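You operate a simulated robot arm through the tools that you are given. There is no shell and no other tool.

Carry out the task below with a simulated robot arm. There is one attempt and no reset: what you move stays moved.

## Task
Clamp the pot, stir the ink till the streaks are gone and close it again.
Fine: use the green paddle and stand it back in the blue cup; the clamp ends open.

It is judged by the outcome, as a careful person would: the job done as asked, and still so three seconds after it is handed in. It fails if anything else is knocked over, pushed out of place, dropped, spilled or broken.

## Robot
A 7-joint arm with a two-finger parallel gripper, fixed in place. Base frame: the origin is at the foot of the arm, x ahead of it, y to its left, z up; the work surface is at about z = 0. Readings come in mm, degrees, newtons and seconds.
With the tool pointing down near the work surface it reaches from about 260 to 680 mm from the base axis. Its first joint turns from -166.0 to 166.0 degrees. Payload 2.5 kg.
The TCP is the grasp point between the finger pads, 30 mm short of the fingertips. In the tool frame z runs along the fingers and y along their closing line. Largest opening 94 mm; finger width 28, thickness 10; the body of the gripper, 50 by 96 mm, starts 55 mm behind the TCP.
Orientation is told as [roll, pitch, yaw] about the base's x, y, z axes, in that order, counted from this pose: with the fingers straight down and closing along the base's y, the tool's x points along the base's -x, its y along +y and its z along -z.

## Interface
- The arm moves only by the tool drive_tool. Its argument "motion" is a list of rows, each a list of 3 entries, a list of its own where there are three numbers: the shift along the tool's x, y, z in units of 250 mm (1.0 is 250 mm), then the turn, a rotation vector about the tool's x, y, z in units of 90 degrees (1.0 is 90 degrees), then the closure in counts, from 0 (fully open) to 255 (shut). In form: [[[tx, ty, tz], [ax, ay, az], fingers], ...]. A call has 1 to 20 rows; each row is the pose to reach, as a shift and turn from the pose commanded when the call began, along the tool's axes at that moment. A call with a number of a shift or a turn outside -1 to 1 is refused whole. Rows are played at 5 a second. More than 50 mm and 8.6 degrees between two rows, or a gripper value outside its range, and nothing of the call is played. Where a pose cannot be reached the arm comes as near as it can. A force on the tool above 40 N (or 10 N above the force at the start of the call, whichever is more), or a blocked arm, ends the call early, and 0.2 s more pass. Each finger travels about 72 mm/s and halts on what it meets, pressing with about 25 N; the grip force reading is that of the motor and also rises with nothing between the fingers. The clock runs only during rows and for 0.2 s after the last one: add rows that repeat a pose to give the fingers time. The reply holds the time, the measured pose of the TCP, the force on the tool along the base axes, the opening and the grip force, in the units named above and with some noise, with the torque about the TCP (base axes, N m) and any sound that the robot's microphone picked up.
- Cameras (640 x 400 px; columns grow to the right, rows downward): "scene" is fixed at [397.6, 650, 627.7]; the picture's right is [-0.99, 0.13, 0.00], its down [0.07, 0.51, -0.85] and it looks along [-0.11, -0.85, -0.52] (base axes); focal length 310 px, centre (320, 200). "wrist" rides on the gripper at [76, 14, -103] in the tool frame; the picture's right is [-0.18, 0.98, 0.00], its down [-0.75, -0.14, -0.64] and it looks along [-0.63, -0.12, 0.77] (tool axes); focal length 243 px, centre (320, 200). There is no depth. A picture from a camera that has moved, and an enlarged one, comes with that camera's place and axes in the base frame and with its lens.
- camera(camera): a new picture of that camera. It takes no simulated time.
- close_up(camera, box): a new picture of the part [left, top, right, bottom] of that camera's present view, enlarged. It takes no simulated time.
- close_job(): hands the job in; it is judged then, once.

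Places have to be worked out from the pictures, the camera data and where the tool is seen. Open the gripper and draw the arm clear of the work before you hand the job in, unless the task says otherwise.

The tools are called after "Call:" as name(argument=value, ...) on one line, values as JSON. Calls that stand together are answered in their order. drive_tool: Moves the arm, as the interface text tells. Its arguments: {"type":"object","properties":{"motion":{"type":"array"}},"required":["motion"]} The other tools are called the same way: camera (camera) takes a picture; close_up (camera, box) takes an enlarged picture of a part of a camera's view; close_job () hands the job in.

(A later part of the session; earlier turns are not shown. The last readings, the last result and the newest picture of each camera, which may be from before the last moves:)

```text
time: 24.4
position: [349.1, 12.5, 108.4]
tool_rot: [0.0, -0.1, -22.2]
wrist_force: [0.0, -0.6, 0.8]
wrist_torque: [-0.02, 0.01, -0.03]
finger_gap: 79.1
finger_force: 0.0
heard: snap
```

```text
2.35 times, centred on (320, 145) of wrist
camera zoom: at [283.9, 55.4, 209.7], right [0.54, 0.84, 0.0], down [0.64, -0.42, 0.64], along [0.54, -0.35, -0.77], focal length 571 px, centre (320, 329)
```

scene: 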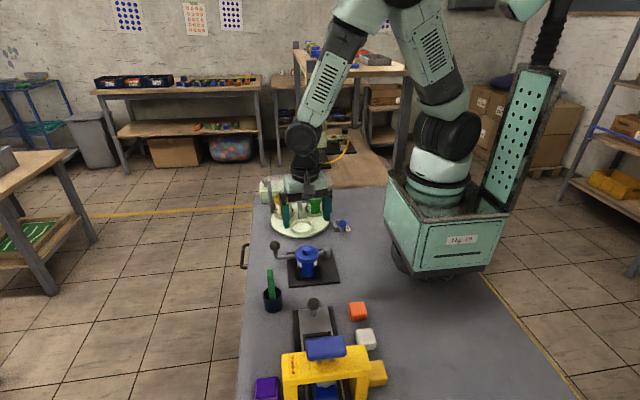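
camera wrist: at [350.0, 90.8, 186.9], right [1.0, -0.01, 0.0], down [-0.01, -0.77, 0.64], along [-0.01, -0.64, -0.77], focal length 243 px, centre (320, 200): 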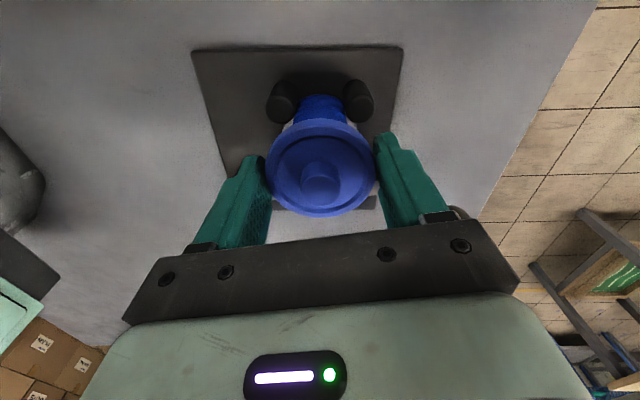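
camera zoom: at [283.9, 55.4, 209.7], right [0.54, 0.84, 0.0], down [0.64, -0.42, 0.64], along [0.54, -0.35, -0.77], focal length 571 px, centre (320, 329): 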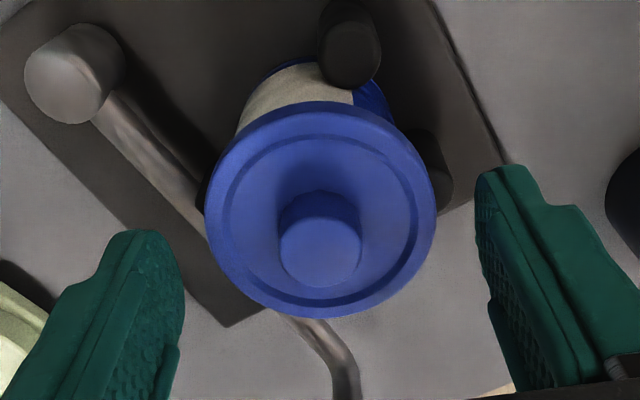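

A second snap sounded as I lowered the lid, so it press-snaps on and a twist releases it. I'll grip the rim again, twist counter-clockwise to unlatch it without lifting, release, and only then take the knob.

Call:
drive_tool(motion=[[[0, 0, 0.04], [0, 0, 0], 40], [[0, 0, 0.0894], [0, 0, 0], 40], [[0, 0, 0.0894], [0, 0, 0], 75], [[0, 0, 0.0894], [0, 0, 0], 110], [[0, 0, 0.0894], [0, 0, 0], 110], [[0, 0, 0.0894], [0, 0, -0.05], 110], [[0, 0, 0.0894], [0, 0, -0.1], 110], [[0, 0, 0.0894], [0, 0, -0.15], 110], [[0, 0, 0.0894], [0, 0, -0.2], 110], [[0, 0, 0.0894], [0, 0, -0.25], 110], [[0, 0, 0.0894], [0, 0, -0.3], 110], [[0, 0, 0.0894], [0, 0, -0.3], 110]])

Call:
close_up(camera="scene", box=[260, 205, 350, 280])

```text
time: 27.0
position: [348.3, 12.8, 85.7]
tool_rot: [-0.1, 0.0, 4.8]
wrist_force: [-5.6, -2.1, 9.1]
wrist_torque: [-0.08, 0.11, 0.02]
finger_gap: 64.8
finger_force: 25.2
heard: snap
```

```text
5.33 times, centred on (305, 242) of scene
camera zoom: at [397.6, 650.0, 627.7], right [-0.99, 0.13, 0.0], down [0.07, 0.51, -0.85], along [-0.11, -0.85, -0.52], focal length 1652 px, centre (400, -27)
```

zoom: 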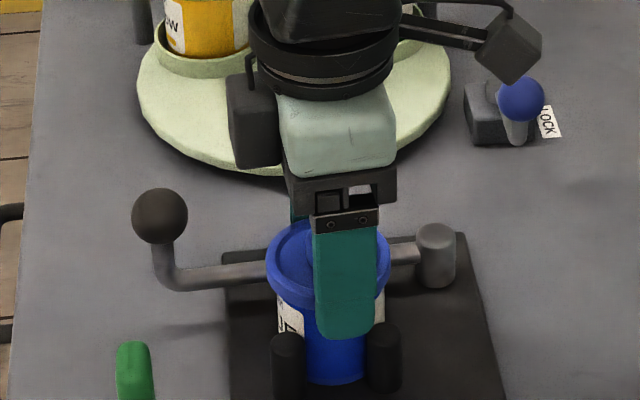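

It snapped while twisting, so the lid should be unlatched but still seated. I'll release, rise to knob height with the tips above the lid top, and check that it doesn't snap back on.

Call:
drive_tool(motion=[[[0, 0, 0], [0, 0, 0], 90], [[0, 0, 0], [0, 0, 0], 60], [[0, 0, 0], [0, 0, 0], 40], [[0, 0, -0.03], [0, 0, 0], 40], [[0, 0, -0.06], [0, 0, 0], 40], [[0, 0, -0.0894], [0, 0, 0], 40], [[0, 0, -0.0894], [0, 0, 0], 40]])

Call:
close_up(camera="scene", box=[260, 205, 350, 280])

Call:
close_up(camera="wrist", box=[220, 60, 420, 230])

```text
time: 28.6
position: [349.2, 12.1, 106.9]
tool_rot: [0.0, 0.1, 4.8]
wrist_force: [0.0, 1.0, -0.1]
wrist_torque: [-0.01, -0.02, -0.01]
finger_gap: 79.4
finger_force: 0.1
heard: snap
```

```text
5.33 times, centred on (305, 242) of scene
camera zoom: at [397.6, 650.0, 627.7], right [-0.99, 0.13, 0.0], down [0.07, 0.51, -0.85], along [-0.11, -0.85, -0.52], focal length 1652 px, centre (400, -27)
```

zoom: 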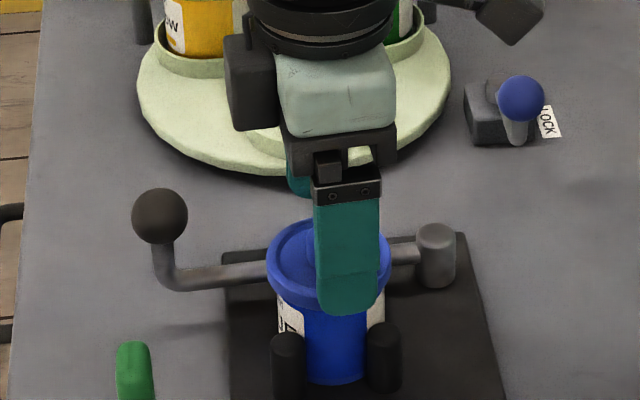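

```text
2.35 times, centred on (320, 145) of wrist
camera zoom: at [271.9, 20.6, 209.5], right [0.1, 0.99, 0.0], down [0.76, -0.08, 0.64], along [0.64, -0.07, -0.77], focal length 571 px, centre (320, 329)
```

zoom: 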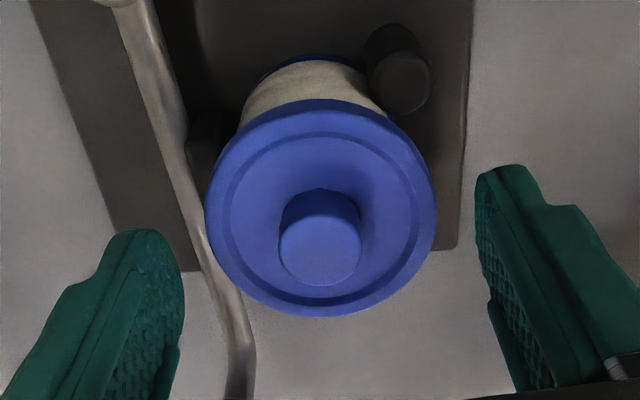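

It snaps back on whenever I release it at the seat, so it has to be twisted and lifted in one grip. I'll try gripping the knob, which can be set down on the table, and twist there.

Call:
drive_tool(motion=[[[0, 0, 0.005], [0, 0, 0], 100], [[0, 0, 0.005], [0, 0, 0], 170], [[0, 0, 0.005], [0, 0, 0], 215], [[0, 0, 0.005], [0, 0, 0], 225], [[0, 0, 0.005], [0, 0, 0], 225]])

Call:
close_up(camera="wrist", box=[220, 60, 420, 230])

Call:
close_up(camera="scene", box=[260, 205, 350, 280])

```text
time: 29.8
position: [350.7, 12.3, 106.1]
tool_rot: [-0.1, 0.0, 4.8]
wrist_force: [-0.8, -1.7, 4.2]
wrist_torque: [-0.21, 0.01, 0.08]
finger_gap: 15.9
finger_force: 24.8
```

```text
2.35 times, centred on (320, 145) of wrist
camera zoom: at [272.1, 20.6, 208.1], right [0.1, 0.99, 0.0], down [0.76, -0.08, 0.64], along [0.64, -0.07, -0.77], focal length 571 px, centre (320, 329)
```

zoom: 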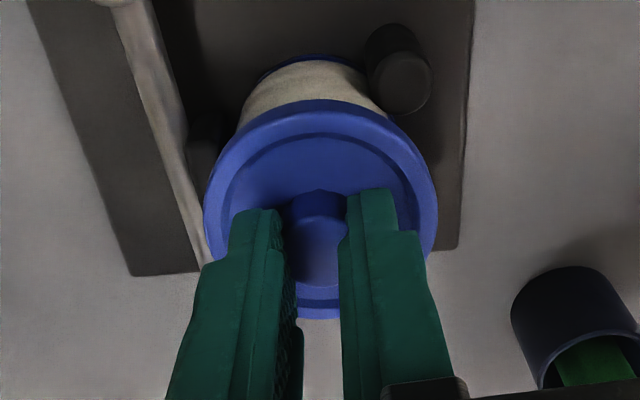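

```text
5.33 times, centred on (305, 242) of scene
camera zoom: at [397.6, 650.0, 627.7], right [-0.99, 0.13, 0.0], down [0.07, 0.51, -0.85], along [-0.11, -0.85, -0.52], focal length 1652 px, centre (400, -27)
```

zoom: 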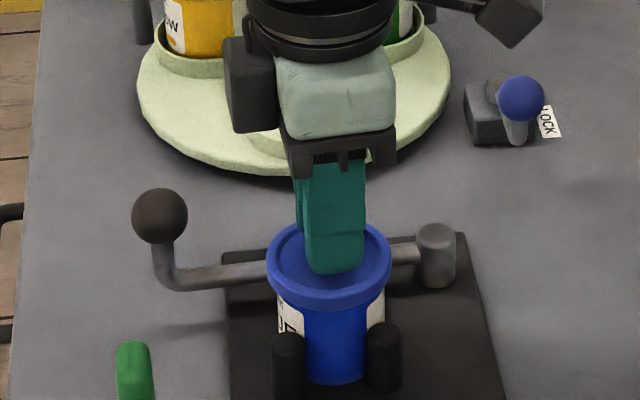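

The gap reads 15.9 mm with a small upward force, so the tapered fingertips are on the knob. I'll twist counter-clockwise and listen for the release.

Call:
drive_tool(motion=[[[0, 0, 0.004], [0, 0, -0.05], 235], [[0, 0, 0.004], [0, 0, -0.1], 235], [[0, 0, 0.004], [0, 0, -0.15], 235], [[0, 0, 0.004], [0, 0, -0.2], 235], [[0, 0, 0.004], [0, 0, -0.25], 235], [[0, 0, 0.004], [0, 0, -0.3], 235], [[0, 0, 0.004], [0, 0, -0.3], 235]])

Call:
close_up(camera="wrist", box=[220, 60, 420, 230])

```text
time: 31.4
position: [349.0, 13.2, 105.1]
tool_rot: [0.0, 0.0, 31.8]
wrist_force: [-3.4, -2.2, 3.1]
wrist_torque: [-0.02, 0.12, -0.03]
finger_gap: 16.5
finger_force: 24.5
heard: snap
```

```text
2.35 times, centred on (320, 145) of wrist
camera zoom: at [276.9, -15.1, 207.2], right [-0.36, 0.93, 0.0], down [0.72, 0.28, 0.64], along [0.6, 0.23, -0.77], focal length 571 px, centre (320, 329)
```

zoom: 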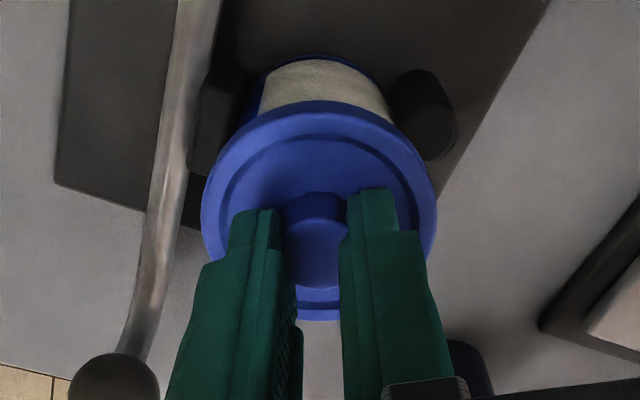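

The snap confirms the knob grip can unlatch the lid. I'll lift slowly a little and check that the lid comes along.

Call:
drive_tool(motion=[[[0, 0, -0.01], [0, 0, 0], 240], [[0, 0, -0.02], [0, 0, 0], 240], [[0, 0, -0.03], [0, 0, 0], 240], [[0, 0, -0.045], [0, 0, 0], 240], [[0, 0, -0.06], [0, 0, 0], 240], [[0, 0, -0.06], [0, 0, 0], 240]])

Call:
close_up(camera="wrist", box=[220, 60, 420, 230])

Call:
close_up(camera="scene", box=[260, 205, 350, 280])

```text
time: 32.8
position: [349.8, 12.8, 120.4]
tool_rot: [-0.1, 0.0, 31.8]
wrist_force: [-0.7, 0.9, 0.2]
wrist_torque: [-0.03, -0.02, 0.03]
finger_gap: 17.5
finger_force: 24.7
```

```text
2.35 times, centred on (320, 145) of wrist
camera zoom: at [276.9, -14.7, 222.2], right [-0.36, 0.93, 0.0], down [0.72, 0.28, 0.64], along [0.6, 0.23, -0.77], focal length 571 px, centre (320, 329)
```

zoom: 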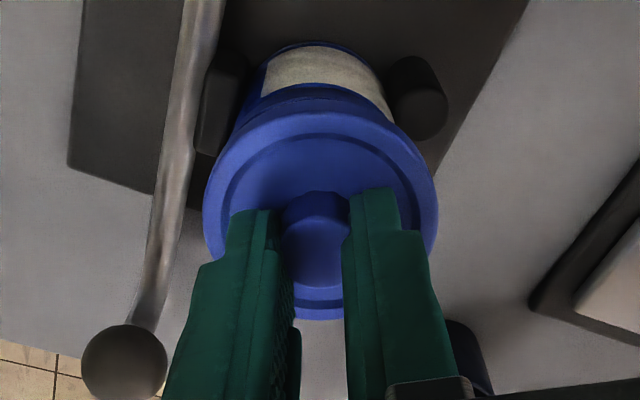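

```text
5.33 times, centred on (305, 242) of scene
camera zoom: at [397.6, 650.0, 627.7], right [-0.99, 0.13, 0.0], down [0.07, 0.51, -0.85], along [-0.11, -0.85, -0.52], focal length 1652 px, centre (400, -27)
```

zoom: 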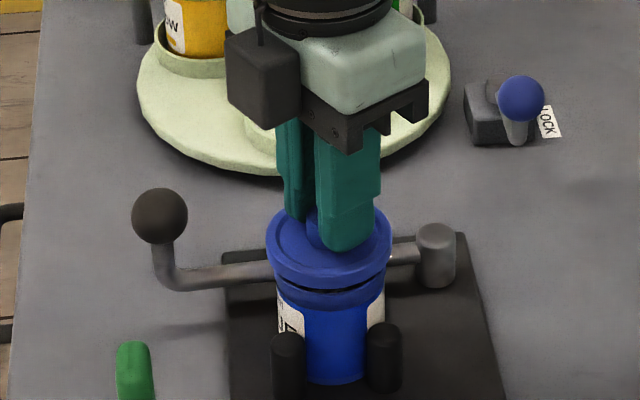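

The lid hangs from the knob, clear of the pot. I'll raise it another 30 mm, carry it to the clear table area near (462, 35), between the cup and the lever ball, and check there.

Call:
drive_tool(motion=[[[0, 0, -0.04], [0, 0, 0], 240], [[0, 0, -0.08], [0, 0, 0], 240], [[0, 0, -0.12], [0, 0, 0], 240], [[-0.04, -0.015, -0.12], [0, 0, 0], 240], [[-0.1, -0.038, -0.12], [0, 0, 0], 240], [[-0.17, -0.064, -0.12], [0, 0, 0], 240], [[-0.24, -0.09, -0.12], [0, 0, 0], 240], [[-0.31, -0.116, -0.12], [0, 0, 0], 240], [[-0.37, -0.139, -0.12], [0, 0, 0], 240], [[-0.41, -0.154, -0.12], [0, 0, 0], 240], [[-0.4285, -0.161, -0.12], [0, 0, 0], 240], [[-0.4285, -0.161, -0.12], [0, 0, 0], 240]])

Call:
camera(camera="wrist")

Call:
close_up(camera="scene", box=[230, 190, 350, 290])

```text
time: 35.4
position: [462.6, 35.2, 149.1]
tool_rot: [0.0, 0.0, 31.8]
wrist_force: [-0.2, -0.1, -0.7]
wrist_torque: [-0.01, 0.01, 0.01]
finger_gap: 16.2
finger_force: 25.1
```

```text
taken
camera wrist: at [389.5, 7.6, 252.2], right [-0.36, 0.93, 0.0], down [0.72, 0.28, 0.64], along [0.6, 0.23, -0.77], focal length 243 px, centre (320, 200)
```

wrist: 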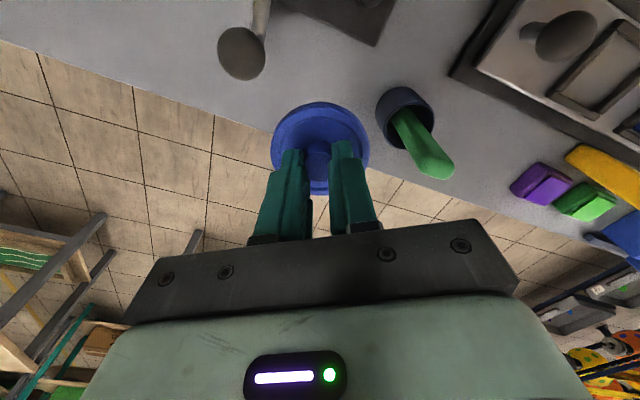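

```text
4.00 times, centred on (290, 240) of scene
camera zoom: at [397.6, 650.0, 627.7], right [-0.99, 0.13, 0.0], down [0.07, 0.51, -0.85], along [-0.11, -0.85, -0.52], focal length 1239 px, centre (440, 40)
```

zoom: 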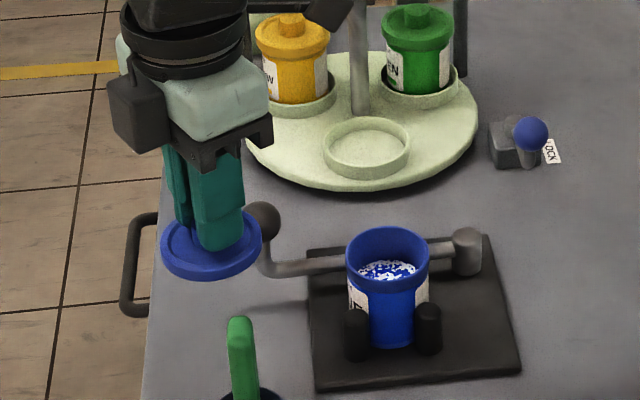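

The pot is open and shows blue ink with white streaks. I'll lower the lid toward the table, stopping a little above it to check.

Call:
drive_tool(motion=[[[0, 0, 0.04], [0, 0, 0], 240], [[0, 0, 0.1], [0, 0, 0], 240], [[0, 0, 0.17], [0, 0, 0], 240], [[0, 0, 0.24], [0, 0, 0], 240], [[0, 0, 0.31], [0, 0, 0], 240], [[0, 0, 0.36], [0, 0, 0], 240], [[0, 0, 0.38], [0, 0, 0], 240], [[0, 0, 0.38], [0, 0, 0], 240]])

Call:
close_up(camera="wrist", box=[220, 60, 470, 230])

Call:
close_up(camera="scene", box=[230, 215, 350, 315])

```text
time: 37.2
position: [461.9, 35.9, 55.0]
tool_rot: [0.0, 0.0, 31.8]
wrist_force: [-0.5, 0.3, -0.6]
wrist_torque: [-0.03, 0.01, -0.01]
finger_gap: 16.5
finger_force: 24.8
```

```text
2.35 times, centred on (345, 145) of wrist
camera zoom: at [389.1, 7.2, 156.8], right [-0.36, 0.93, 0.0], down [0.71, 0.28, 0.64], along [0.6, 0.23, -0.77], focal length 571 px, centre (261, 329)
```

zoom: 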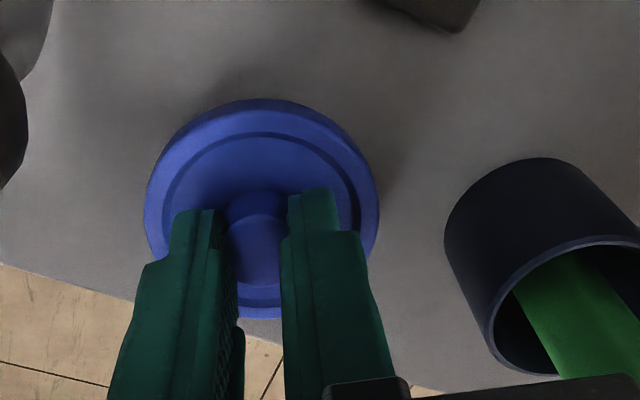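

```text
4.00 times, centred on (290, 265) of scene
camera zoom: at [397.6, 650.0, 627.7], right [-0.99, 0.13, 0.0], down [0.07, 0.51, -0.85], along [-0.11, -0.85, -0.52], focal length 1239 px, centre (440, -60)
```

zoom: 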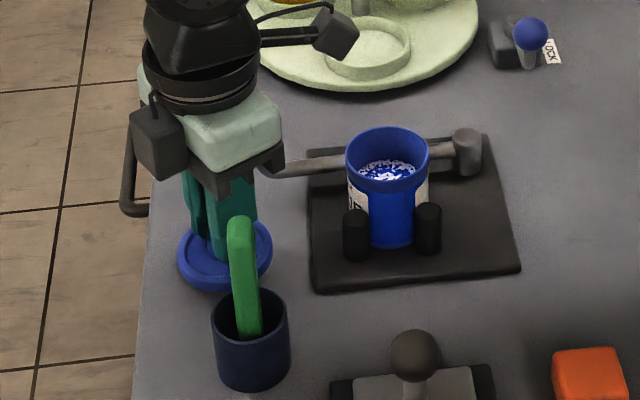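

The lid is still level and hovering. I'll lower the last stretch in small steps until I feel the table.

Call:
drive_tool(motion=[[[0, 0, 0.01], [0, 0, 0], 240], [[0, 0, 0.02], [0, 0, 0], 240], [[0, 0, 0.03], [0, 0, 0], 240], [[0, 0, 0.04], [0, 0, 0], 240], [[0, 0, 0.04], [0, 0, 0], 240]])

Call:
close_up(camera="scene", box=[240, 230, 320, 315])

```text
time: 38.4
position: [461.4, 34.5, 45.6]
tool_rot: [-0.1, 0.0, 31.8]
wrist_force: [0.6, 0.8, 0.4]
wrist_torque: [-0.01, -0.01, 0.03]
finger_gap: 16.5
finger_force: 25.3
```

```text
4.71 times, centred on (280, 272) of scene
camera zoom: at [397.6, 650.0, 627.7], right [-0.99, 0.13, 0.0], down [0.07, 0.51, -0.85], along [-0.11, -0.85, -0.52], focal length 1457 px, centre (508, -141)
```

zoom: 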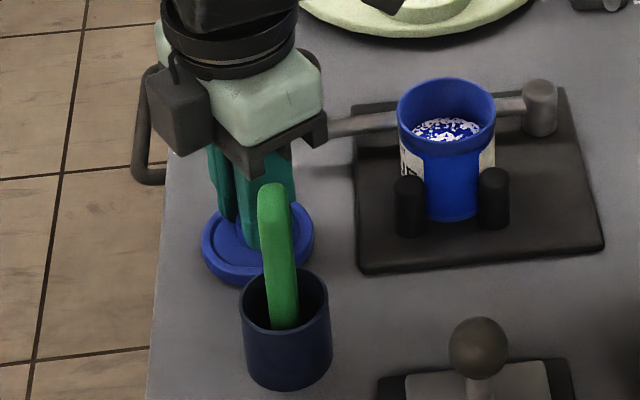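

Call:
drive_tool(motion=[[[0, 0, 0.006], [0, 0, 0], 240], [[0, 0, 0.012], [0, 0, 0], 240], [[0, 0, 0.018], [0, 0, 0], 240], [[0, 0, 0.018], [0, 0, 0], 240]])

```text
time: 39.4
position: [462.8, 34.8, 41.1]
tool_rot: [-0.1, -0.1, 31.6]
wrist_force: [-2.3, -4.1, 14.1]
wrist_torque: [-0.07, 0.16, -0.06]
finger_gap: 16.1
finger_force: 25.3
```

A 14 N upward force at TCP z≈41 shows the lid is on the table. I'll ease off slightly, open the fingers gently to about 45 mm and rise straight up.

Call:
drive_tool(motion=[[[0, 0, -0.004], [0, 0, 0], 225], [[0, 0, -0.004], [0, 0, 0], 195], [[0, 0, -0.004], [0, 0, 0], 165], [[0, 0, -0.004], [0, 0, 0], 133], [[0, 0, -0.004], [0, 0, 0], 133], [[0, 0, -0.06], [0, 0, 0], 133], [[0, 0, -0.16], [0, 0, 0], 133], [[0, 0, -0.3], [0, 0, 0], 133], [[0, 0, -0.45], [0, 0, 0], 133], [[0, 0, -0.6], [0, 0, 0], 133], [[0, 0, -0.6], [0, 0, 0], 133]])

Call:
camera(camera="wrist")

Call:
close_up(camera="scene", box=[240, 220, 350, 315])

```text
time: 41.8
position: [459.7, 34.4, 191.1]
tool_rot: [0.0, 0.0, 31.8]
wrist_force: [0.2, 0.5, 0.1]
wrist_torque: [-0.04, 0.0, -0.01]
finger_gap: 44.7
finger_force: 0.1
```

```text
taken
camera wrist: at [387.5, 7.1, 292.7], right [-0.36, 0.93, 0.0], down [0.72, 0.28, 0.64], along [0.6, 0.23, -0.77], focal length 243 px, centre (320, 200)
```

wrist: 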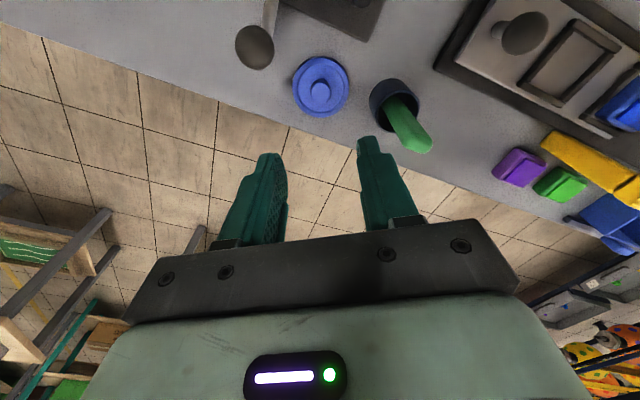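

```text
4.21 times, centred on (295, 268) of scene
camera zoom: at [397.6, 650.0, 627.7], right [-0.99, 0.13, 0.0], down [0.07, 0.51, -0.85], along [-0.11, -0.85, -0.52], focal length 1304 px, centre (425, -84)
```

zoom: 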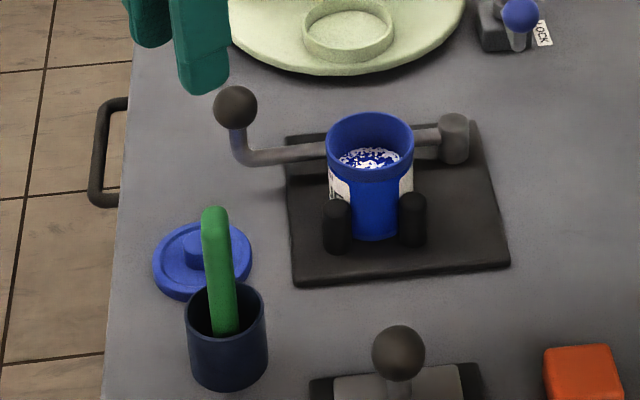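

The lid rests flat on the table. Next I'll go above the paddle cup, turn the fingers to close across the paddle's thin side (along x, yaw +90), and look closely.

Call:
drive_tool(motion=[[[-0.012, 0.039, -0.005], [0, 0, -0.08], 120], [[-0.024, 0.079, -0.01], [0, 0, -0.16], 110], [[-0.036, 0.118, -0.015], [0, 0, -0.24], 100], [[-0.048, 0.157, -0.02], [0, 0, -0.32], 100], [[-0.06, 0.197, -0.025], [0, 0, -0.4], 100], [[-0.072, 0.236, -0.03], [0, 0, -0.48], 100], [[-0.084, 0.275, -0.035], [0, 0, -0.565], 100], [[-0.096, 0.315, -0.04], [0, 0, -0.647], 100], [[-0.096, 0.315, -0.04], [0, 0, -0.647], 100]])

Call:
camera(camera="wrist")

Call:
close_up(camera="scene", box=[240, 220, 350, 315])

```text
time: 43.8
position: [442.0, 115.0, 201.7]
tool_rot: [0.0, 0.0, 90.1]
wrist_force: [0.3, -0.8, 1.4]
wrist_torque: [0.02, 0.0, -0.03]
finger_gap: 57.2
finger_force: 0.2
```

```text
taken
camera wrist: at [426.4, 38.9, 302.8], right [-0.98, 0.18, 0.0], down [0.14, 0.75, 0.64], along [0.12, 0.63, -0.77], focal length 243 px, centre (320, 200)
```

wrist: 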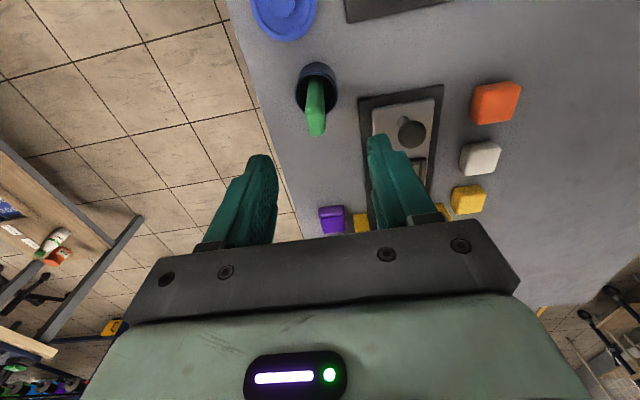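

```text
4.21 times, centred on (295, 268) of scene
camera zoom: at [397.6, 650.0, 627.7], right [-0.99, 0.13, 0.0], down [0.07, 0.51, -0.85], along [-0.11, -0.85, -0.52], focal length 1304 px, centre (425, -84)
```

zoom: 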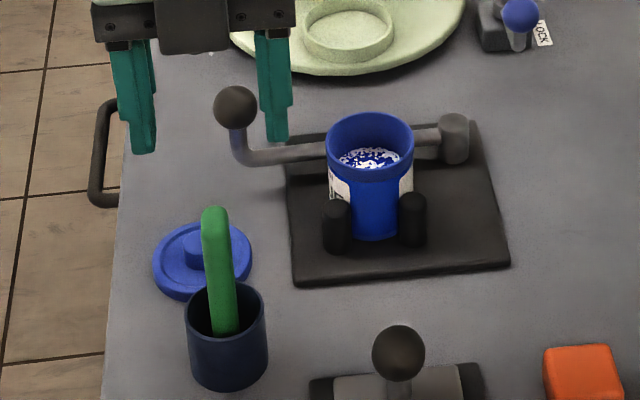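

Call:
close_up(camera="wrist", box=[270, 45, 370, 145])

```text
4.00 times, centred on (320, 95) of wrist
camera zoom: at [426.4, 38.9, 302.8], right [-0.98, 0.18, 0.0], down [0.14, 0.75, 0.64], along [0.12, 0.63, -0.77], focal length 970 px, centre (320, 620)
```

zoom: 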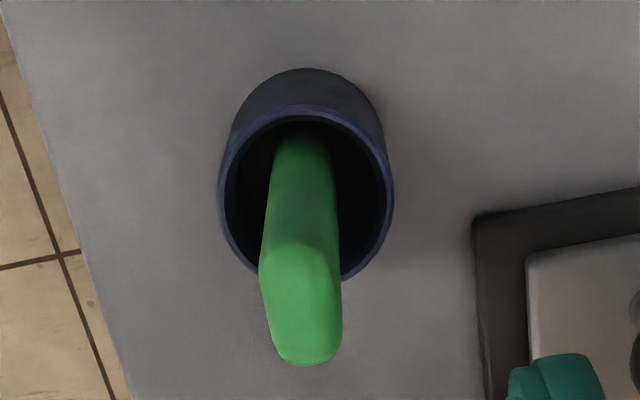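

The paddle top is at about (443.6, 114.5, 109) and axis-aligned, with its thin side along x. I'll descend partway, then check alignment before straddling it.

Call:
drive_tool(motion=[[[0.001, -0.009, 0.08], [0, 0, 0], 100], [[0.001, -0.009, 0.16], [0, 0, 0], 100], [[0.001, -0.009, 0.21], [0, 0, 0], 100], [[0.001, -0.009, 0.21], [0, 0, 0], 100]])

Call:
close_up(camera="wrist", box=[220, 60, 420, 230])

Call:
close_up(camera="scene", box=[230, 220, 340, 315])

```text
time: 44.8
position: [443.3, 114.0, 148.9]
tool_rot: [0.0, 0.1, 90.1]
wrist_force: [-0.4, 0.3, 0.9]
wrist_torque: [0.05, -0.03, -0.01]
finger_gap: 56.9
finger_force: 0.0
```

```text
2.35 times, centred on (320, 145) of wrist
camera zoom: at [428.0, 38.5, 250.2], right [-0.98, 0.18, 0.0], down [0.14, 0.75, 0.64], along [0.12, 0.63, -0.77], focal length 571 px, centre (320, 329)
```

zoom: 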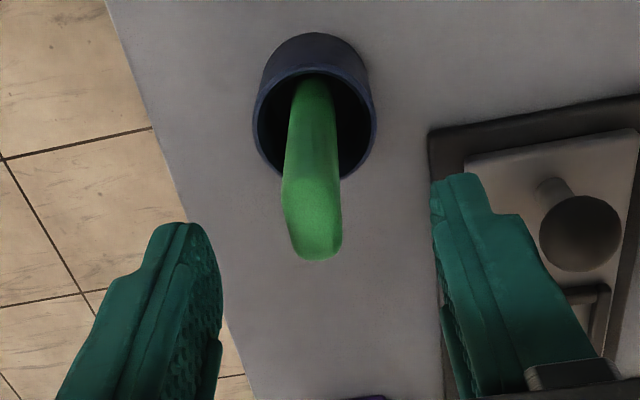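

```text
4.21 times, centred on (285, 268) of scene
camera zoom: at [397.6, 650.0, 627.7], right [-0.99, 0.13, 0.0], down [0.07, 0.51, -0.85], along [-0.11, -0.85, -0.52], focal length 1304 px, centre (467, -84)
```

zoom: 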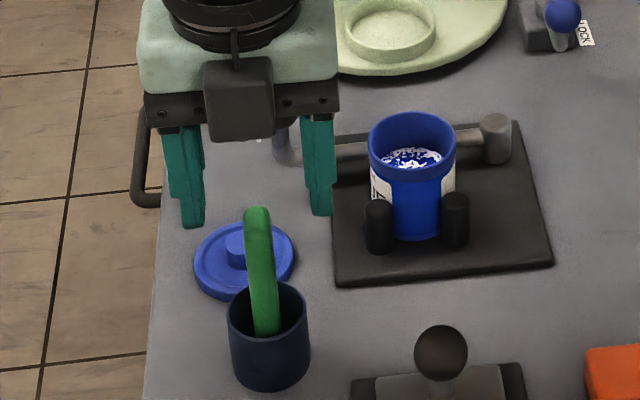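

The paddle sits centered between the fingers at x≈443.8. I'll descend to TCP z≈99, with the tips at z≈69, well above the cup rim, and close on the handle.

Call:
drive_tool(motion=[[[0, 0, 0.07], [0, 0, 0], 100], [[0, 0, 0.14], [0, 0, 0], 100], [[0, 0, 0.2], [0, 0, 0], 100], [[0, 0, 0.2], [0, 0, 0], 150], [[0, 0, 0.2], [0, 0, 0], 200], [[0, 0, 0.2], [0, 0, 0], 225], [[0, 0, 0.2], [0, 0, 0], 240], [[0, 0, 0.2], [0, 0, 0], 240]])

Call:
close_up(camera="wrist", box=[220, 60, 420, 230])

Call:
close_up(camera="scene", box=[230, 220, 340, 315])

```text
time: 46.6
position: [442.3, 114.1, 98.5]
tool_rot: [-0.1, 0.0, 90.0]
wrist_force: [0.0, -0.9, -0.3]
wrist_torque: [0.02, 0.0, 0.0]
finger_gap: 18.3
finger_force: 24.5
```

```text
2.35 times, centred on (320, 145) of wrist
camera zoom: at [427.9, 38.7, 200.5], right [-0.98, 0.18, 0.0], down [0.14, 0.75, 0.64], along [0.12, 0.63, -0.77], focal length 571 px, centre (320, 329)
```

zoom: 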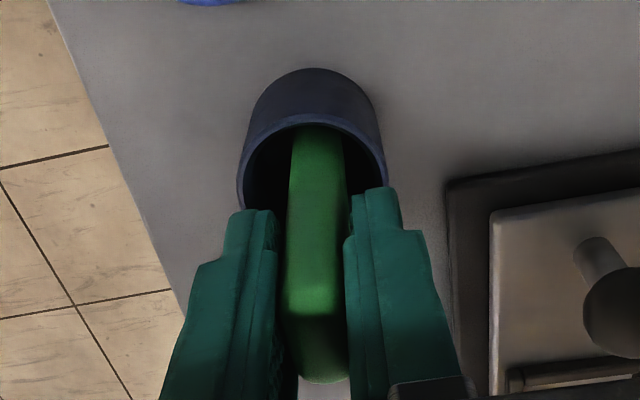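

```text
4.21 times, centred on (285, 268) of scene
camera zoom: at [397.6, 650.0, 627.7], right [-0.99, 0.13, 0.0], down [0.07, 0.51, -0.85], along [-0.11, -0.85, -0.52], focal length 1304 px, centre (467, -84)
```

zoom: 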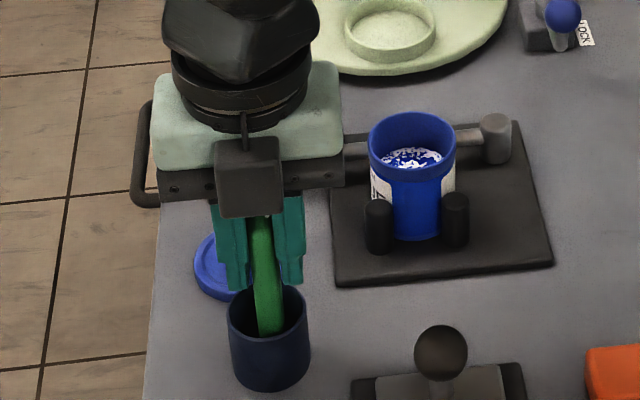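

The handle is gripped (18 mm, 24.5 N) with no side load. I'll lift straight up out of the cup and check the paddle and cup.

Call:
drive_tool(motion=[[[0, 0, -0.03], [0, 0, 0], 240], [[0, 0, -0.08], [0, 0, 0], 240], [[0, 0, -0.14], [0, 0, 0], 240], [[0, 0, -0.2], [0, 0, 0], 240], [[0, 0, -0.26], [0, 0, 0], 240], [[0, 0, -0.32], [0, 0, 0], 240], [[0, 0, -0.38], [0, 0, 0], 240], [[0, 0, -0.41], [0, 0, 0], 240], [[0, 0, -0.41], [0, 0, 0], 240]])

Call:
camera(camera="wrist")

Call:
close_up(camera="scene", box=[230, 190, 360, 315])

```text
time: 48.6
position: [442.0, 114.4, 202.2]
tool_rot: [0.0, 0.0, 90.0]
wrist_force: [1.2, 0.2, -0.5]
wrist_torque: [-0.03, 0.06, -0.01]
finger_gap: 18.3
finger_force: 25.7
```

```text
taken
camera wrist: at [427.2, 38.6, 302.8], right [-0.98, 0.18, 0.0], down [0.14, 0.75, 0.64], along [0.12, 0.63, -0.77], focal length 243 px, centre (320, 200)
```

wrist: 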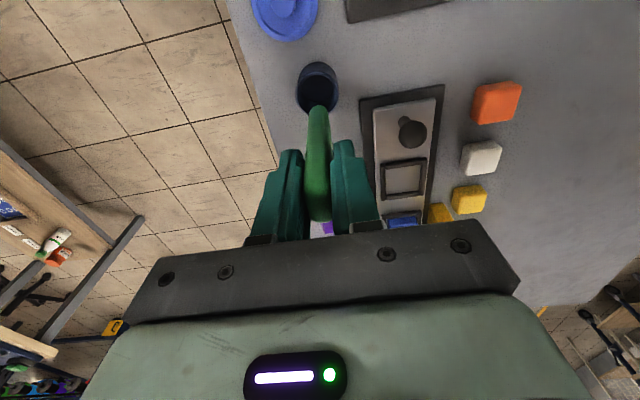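

```text
3.20 times, centred on (295, 252) of scene
camera zoom: at [397.6, 650.0, 627.7], right [-0.99, 0.13, 0.0], down [0.07, 0.51, -0.85], along [-0.11, -0.85, -0.52], focal length 991 px, centre (400, 32)
```

zoom: 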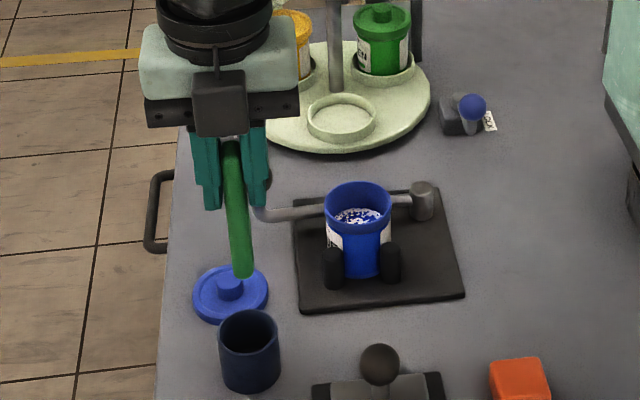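

The paddle came out cleanly and is vertical, with its bottom about 99 mm below the TCP, and the cup stayed put. I'll carry it above the pot and check centering.

Call:
drive_tool(motion=[[[0.03, 0.028, 0], [0, 0, 0], 240], [[0.08, 0.074, 0], [0, 0, 0], 240], [[0.14, 0.129, 0], [0, 0, 0], 240], [[0.2, 0.184, 0], [0, 0, 0], 240], [[0.26, 0.239, 0], [0, 0, 0], 240], [[0.32, 0.294, 0], [0, 0, 0], 240], [[0.37, 0.34, 0], [0, 0, 0], 240], [[0.405, 0.372, 0], [0, 0, 0], 240], [[0.405, 0.372, 0], [0, 0, 0], 240]])

Call:
camera(camera="wrist")

Call:
close_up(camera="scene", box=[260, 190, 360, 290])

Call:
close_up(camera="wrist", box=[240, 30, 400, 190])

```text
time: 50.6
position: [350.7, 12.5, 201.8]
tool_rot: [0.0, -0.1, 90.0]
wrist_force: [0.0, -0.3, -0.6]
wrist_torque: [0.0, -0.02, 0.0]
finger_gap: 18.3
finger_force: 24.9
```

```text
taken
camera wrist: at [335.0, -63.4, 302.8], right [-0.98, 0.18, 0.0], down [0.14, 0.75, 0.64], along [0.12, 0.63, -0.77], focal length 243 px, centre (320, 200)
```

wrist: 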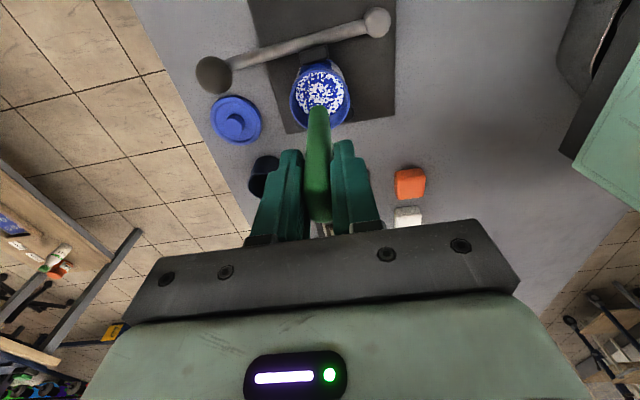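

```text
4.00 times, centred on (310, 240) of scene
camera zoom: at [397.6, 650.0, 627.7], right [-0.99, 0.13, 0.0], down [0.07, 0.51, -0.85], along [-0.11, -0.85, -0.52], focal length 1239 px, centre (360, 40)
```

zoom: 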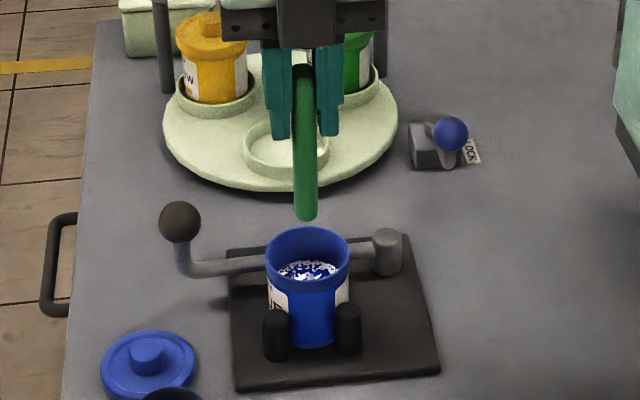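

```text
2.50 times, centred on (320, 110) of wrist
camera zoom: at [335.0, -63.4, 302.8], right [-0.98, 0.18, 0.0], down [0.14, 0.75, 0.64], along [0.12, 0.63, -0.77], focal length 606 px, centre (320, 425)
```

zoom: 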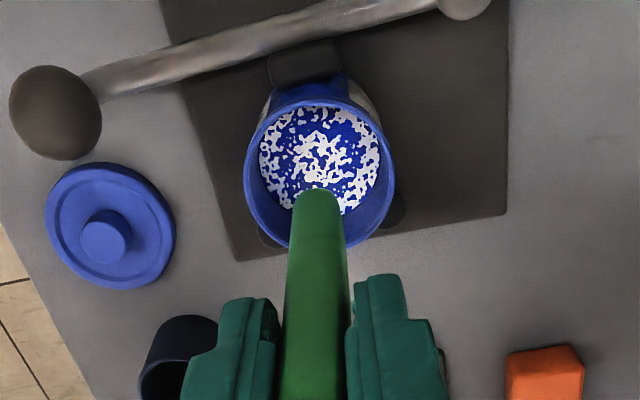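

The streaks are visible, but the two cameras disagree by a few millimetres on the pot's y. I'll lower the paddle until its end is just above the rim and compare the two directly in both views.

Call:
drive_tool(motion=[[[0, 0, 0.03], [0, 0, 0], 240], [[0, 0, 0.06], [0, 0, 0], 240], [[0, 0, 0.08], [0, 0, 0], 240], [[0, 0, 0.08], [0, 0, 0], 240]])

Call:
close_up(camera="scene", box=[275, 215, 345, 275])

Call:
close_up(camera="wrist", box=[270, 40, 370, 140])

```text
time: 51.6
position: [349.8, 13.8, 181.7]
tool_rot: [0.0, 0.0, 90.0]
wrist_force: [-0.7, 0.6, -0.6]
wrist_torque: [0.01, 0.03, 0.0]
finger_gap: 18.5
finger_force: 24.7
```

```text
6.67 times, centred on (310, 245) of scene
camera zoom: at [397.6, 650.0, 627.7], right [-0.99, 0.13, 0.0], down [0.07, 0.51, -0.85], along [-0.11, -0.85, -0.52], focal length 2064 px, centre (387, -100)
```

zoom: 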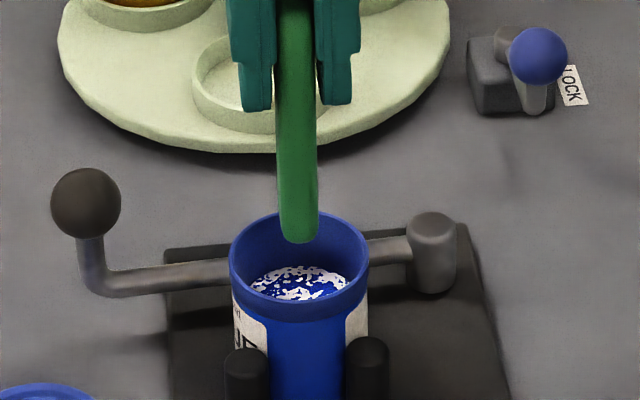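

```text
4.00 times, centred on (320, 90) of wrist
camera zoom: at [335.0, -62.8, 282.5], right [-0.98, 0.18, 0.0], down [0.14, 0.75, 0.64], along [0.12, 0.63, -0.77], focal length 970 px, centre (320, 640)
```

zoom: 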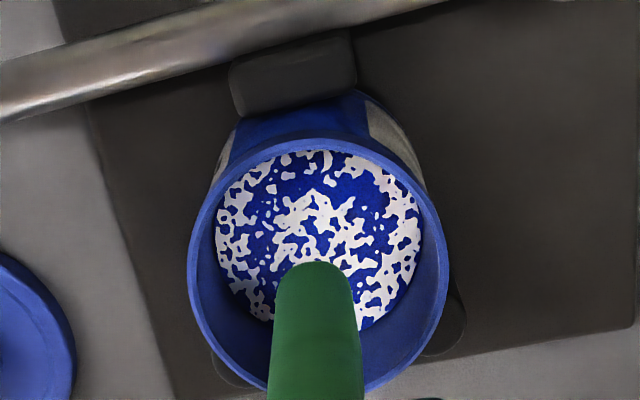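

Matching both views puts the paddle end at z≈86 (96 mm below the TCP) and within 1–2 mm of the pot's axis, with the rim at z≈68 and an inside radius of about 24 mm. I'll lower it into the ink slowly along the center and monitor forces.

Call:
drive_tool(motion=[[[0.0024, 0.0016, 0.03], [0, 0, 0], 240], [[0.0024, 0.0016, 0.06], [0, 0, 0], 240], [[0.0024, 0.0016, 0.09], [0, 0, 0], 240], [[0.0024, 0.0016, 0.12], [0, 0, 0], 240], [[0.0024, 0.0016, 0.15], [0, 0, 0], 240], [[0.0024, 0.0016, 0.18], [0, 0, 0], 240], [[0.0024, 0.0016, 0.21], [0, 0, 0], 240], [[0.0024, 0.0016, 0.235], [0, 0, 0], 240], [[0.0024, 0.0016, 0.235], [0, 0, 0], 240]])

Call:
close_up(camera="scene", box=[275, 215, 345, 275])

Call:
close_up(camera="wrist", box=[240, 60, 400, 220])

```text
time: 53.6
position: [349.7, 11.8, 122.2]
tool_rot: [-0.1, 0.1, 89.9]
wrist_force: [1.0, 0.3, 0.2]
wrist_torque: [-0.03, 0.02, 0.02]
finger_gap: 18.6
finger_force: 25.0
```

```text
6.67 times, centred on (310, 245) of scene
camera zoom: at [397.6, 650.0, 627.7], right [-0.99, 0.13, 0.0], down [0.07, 0.51, -0.85], along [-0.11, -0.85, -0.52], focal length 2064 px, centre (387, -100)
```

zoom: 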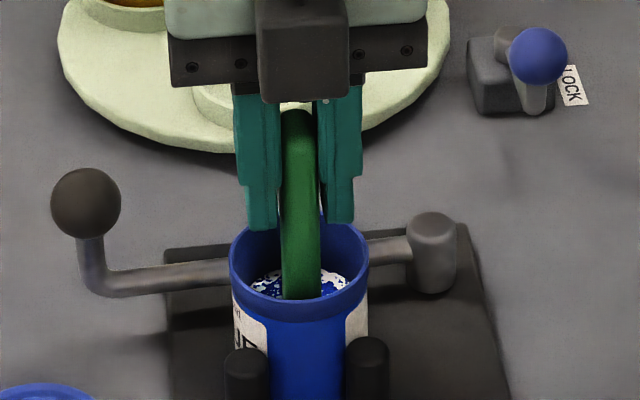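

```text
2.50 times, centred on (320, 140) of wrist
camera zoom: at [334.5, -63.4, 223.7], right [-0.98, 0.18, 0.0], down [0.14, 0.75, 0.64], along [0.12, 0.63, -0.77], focal length 606 px, centre (320, 350)
```

zoom: 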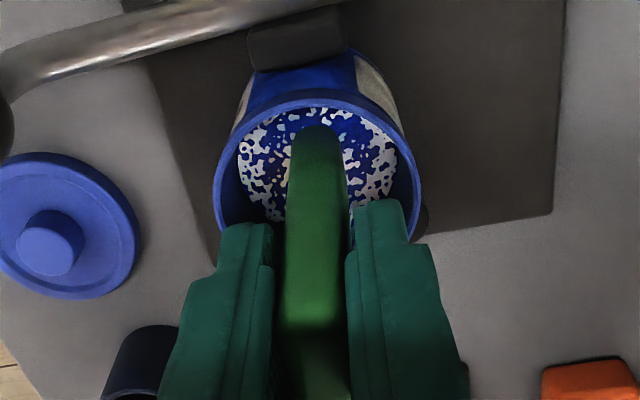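

The paddle is in the ink with no contact force. I'll start gentle circles of 6 mm radius and watch the streaks and the force.

Call:
drive_tool(motion=[[[0.012, 0, 0], [0, 0, 0], 240], [[0.024, 0, 0], [0, 0, 0], 240], [[0.0194, 0.0141, 0], [0, 0, 0], 240], [[0.0074, 0.0228, 0], [0, 0, 0], 240], [[-0.0074, 0.0228, 0], [0, 0, 0], 240], [[-0.0194, 0.0141, 0], [0, 0, 0], 240], [[-0.024, 0, 0], [0, 0, 0], 240], [[-0.0194, -0.0141, 0], [0, 0, 0], 240], [[-0.0074, -0.0228, 0], [0, 0, 0], 240], [[0.0074, -0.0228, 0], [0, 0, 0], 240], [[0.0194, -0.0141, 0], [0, 0, 0], 240], [[0.024, 0, 0], [0, 0, 0], 240], [[0.0194, 0.0141, 0], [0, 0, 0], 240], [[0.0074, 0.0228, 0], [0, 0, 0], 240], [[-0.0074, 0.0228, 0], [0, 0, 0], 240], [[-0.0194, 0.0141, 0], [0, 0, 0], 240], [[-0.024, 0, 0], [0, 0, 0], 240], [[-0.0194, -0.0141, 0], [0, 0, 0], 240], [[-0.0074, -0.0228, 0], [0, 0, 0], 240], [[0, 0, 0], [0, 0, 0], 240]])

Call:
close_up(camera="scene", box=[275, 215, 345, 275])

Call:
close_up(camera="wrist", box=[240, 60, 400, 220])

```text
time: 57.8
position: [350.2, 13.0, 122.1]
tool_rot: [0.0, 0.0, 90.0]
wrist_force: [-1.4, 0.2, -0.1]
wrist_torque: [0.01, -0.02, 0.01]
finger_gap: 18.4
finger_force: 24.4
```

```text
6.67 times, centred on (310, 245) of scene
camera zoom: at [397.6, 650.0, 627.7], right [-0.99, 0.13, 0.0], down [0.07, 0.51, -0.85], along [-0.11, -0.85, -0.52], focal length 2064 px, centre (387, -100)
```

zoom: 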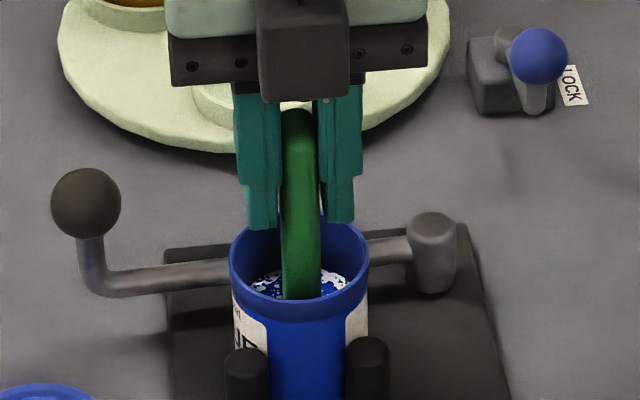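

```text
2.50 times, centred on (320, 140) of wrist
camera zoom: at [334.4, -63.8, 223.7], right [-0.98, 0.18, 0.0], down [0.14, 0.75, 0.64], along [0.12, 0.63, -0.77], focal length 606 px, centre (320, 350)
```

zoom: 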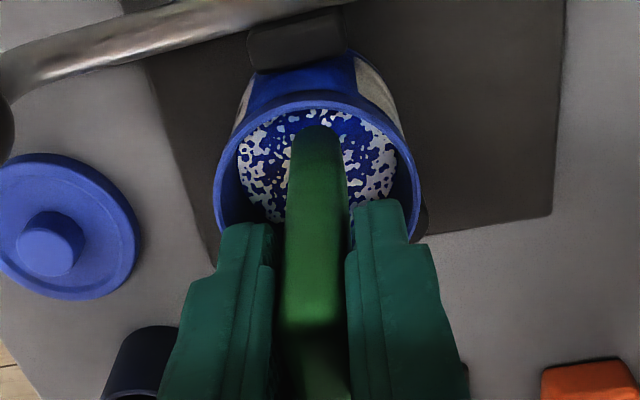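

Call:
close_up(camera="wrist", box=[290, 95, 350, 155])

```text
6.67 times, centred on (320, 125) of wrist
camera zoom: at [334.4, -63.8, 223.7], right [-0.98, 0.18, 0.0], down [0.14, 0.75, 0.64], along [0.12, 0.63, -0.77], focal length 1618 px, centre (320, 700)
```

zoom: 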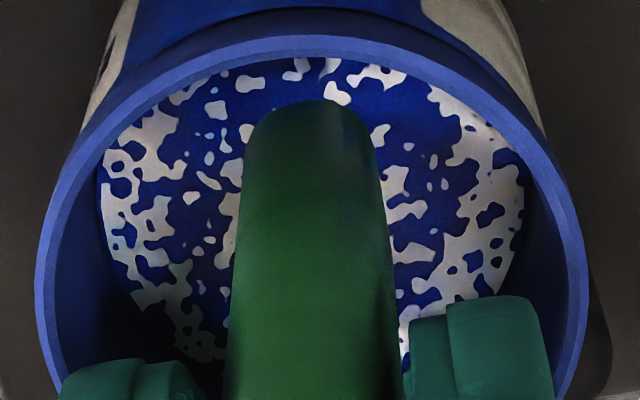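

That gives a clear baseline of the streak pattern. I'll stir wider (8 mm) and slightly deeper, then compare the same close-up.

Call:
drive_tool(motion=[[[0.016, 0, 0.008], [0, 0, 0], 240], [[0.032, 0, 0.016], [0, 0, 0], 240], [[0.0259, 0.0188, 0.016], [0, 0, 0], 240], [[0.0099, 0.0304, 0.016], [0, 0, 0], 240], [[-0.0099, 0.0304, 0.016], [0, 0, 0], 240], [[-0.0259, 0.0188, 0.016], [0, 0, 0], 240], [[-0.032, 0, 0.016], [0, 0, 0], 240], [[-0.0259, -0.0188, 0.016], [0, 0, 0], 240], [[-0.0099, -0.0304, 0.016], [0, 0, 0], 240], [[0.0099, -0.0304, 0.016], [0, 0, 0], 240], [[0.0259, -0.0188, 0.016], [0, 0, 0], 240], [[0.032, 0, 0.016], [0, 0, 0], 240], [[0.0259, 0.0188, 0.016], [0, 0, 0], 240], [[0.0099, 0.0304, 0.016], [0, 0, 0], 240], [[-0.0099, 0.0304, 0.016], [0, 0, 0], 240], [[-0.0259, 0.0188, 0.016], [0, 0, 0], 240], [[-0.032, 0, 0.016], [0, 0, 0], 240], [[-0.0259, -0.0188, 0.016], [0, 0, 0], 240], [[-0.0099, -0.0304, 0.016], [0, 0, 0], 240], [[0, 0, 0.016], [0, 0, 0], 240]])

Call:
close_up(camera="wrist", box=[290, 95, 350, 155])

Call:
close_up(camera="scene", box=[275, 215, 345, 275])

```text
time: 62.0
position: [348.4, 11.9, 117.9]
tool_rot: [0.0, 0.1, 90.1]
wrist_force: [0.0, -0.4, -0.8]
wrist_torque: [0.0, -0.01, 0.02]
finger_gap: 18.2
finger_force: 24.8
```

```text
6.67 times, centred on (320, 125) of wrist
camera zoom: at [334.4, -63.6, 219.9], right [-0.98, 0.18, 0.0], down [0.14, 0.75, 0.64], along [0.12, 0.63, -0.77], focal length 1618 px, centre (320, 700)
```

zoom: 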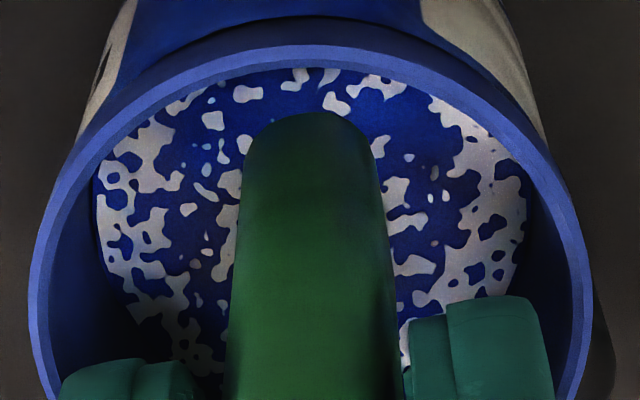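

```text
6.67 times, centred on (310, 245) of scene
camera zoom: at [397.6, 650.0, 627.7], right [-0.99, 0.13, 0.0], down [0.07, 0.51, -0.85], along [-0.11, -0.85, -0.52], focal length 2064 px, centre (387, -100)
```

zoom: 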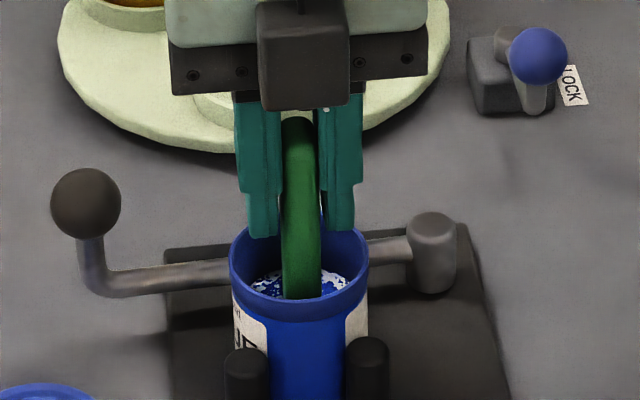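

There's little visible change so far. I'll gently probe for the pot floor so I can stir nearer the bottom.

Call:
drive_tool(motion=[[[0, 0, 0.006], [0, 0, 0], 240], [[0, 0, 0.012], [0, 0, 0], 240], [[0, 0, 0.018], [0, 0, 0], 240], [[0, 0, 0.024], [0, 0, 0], 240], [[0, 0, 0.024], [0, 0, 0], 240]])

```text
time: 63.2
position: [349.1, 13.1, 111.0]
tool_rot: [-0.1, -0.1, 89.9]
wrist_force: [0.7, 0.4, -0.3]
wrist_torque: [0.0, -0.01, 0.01]
finger_gap: 18.4
finger_force: 24.7
```

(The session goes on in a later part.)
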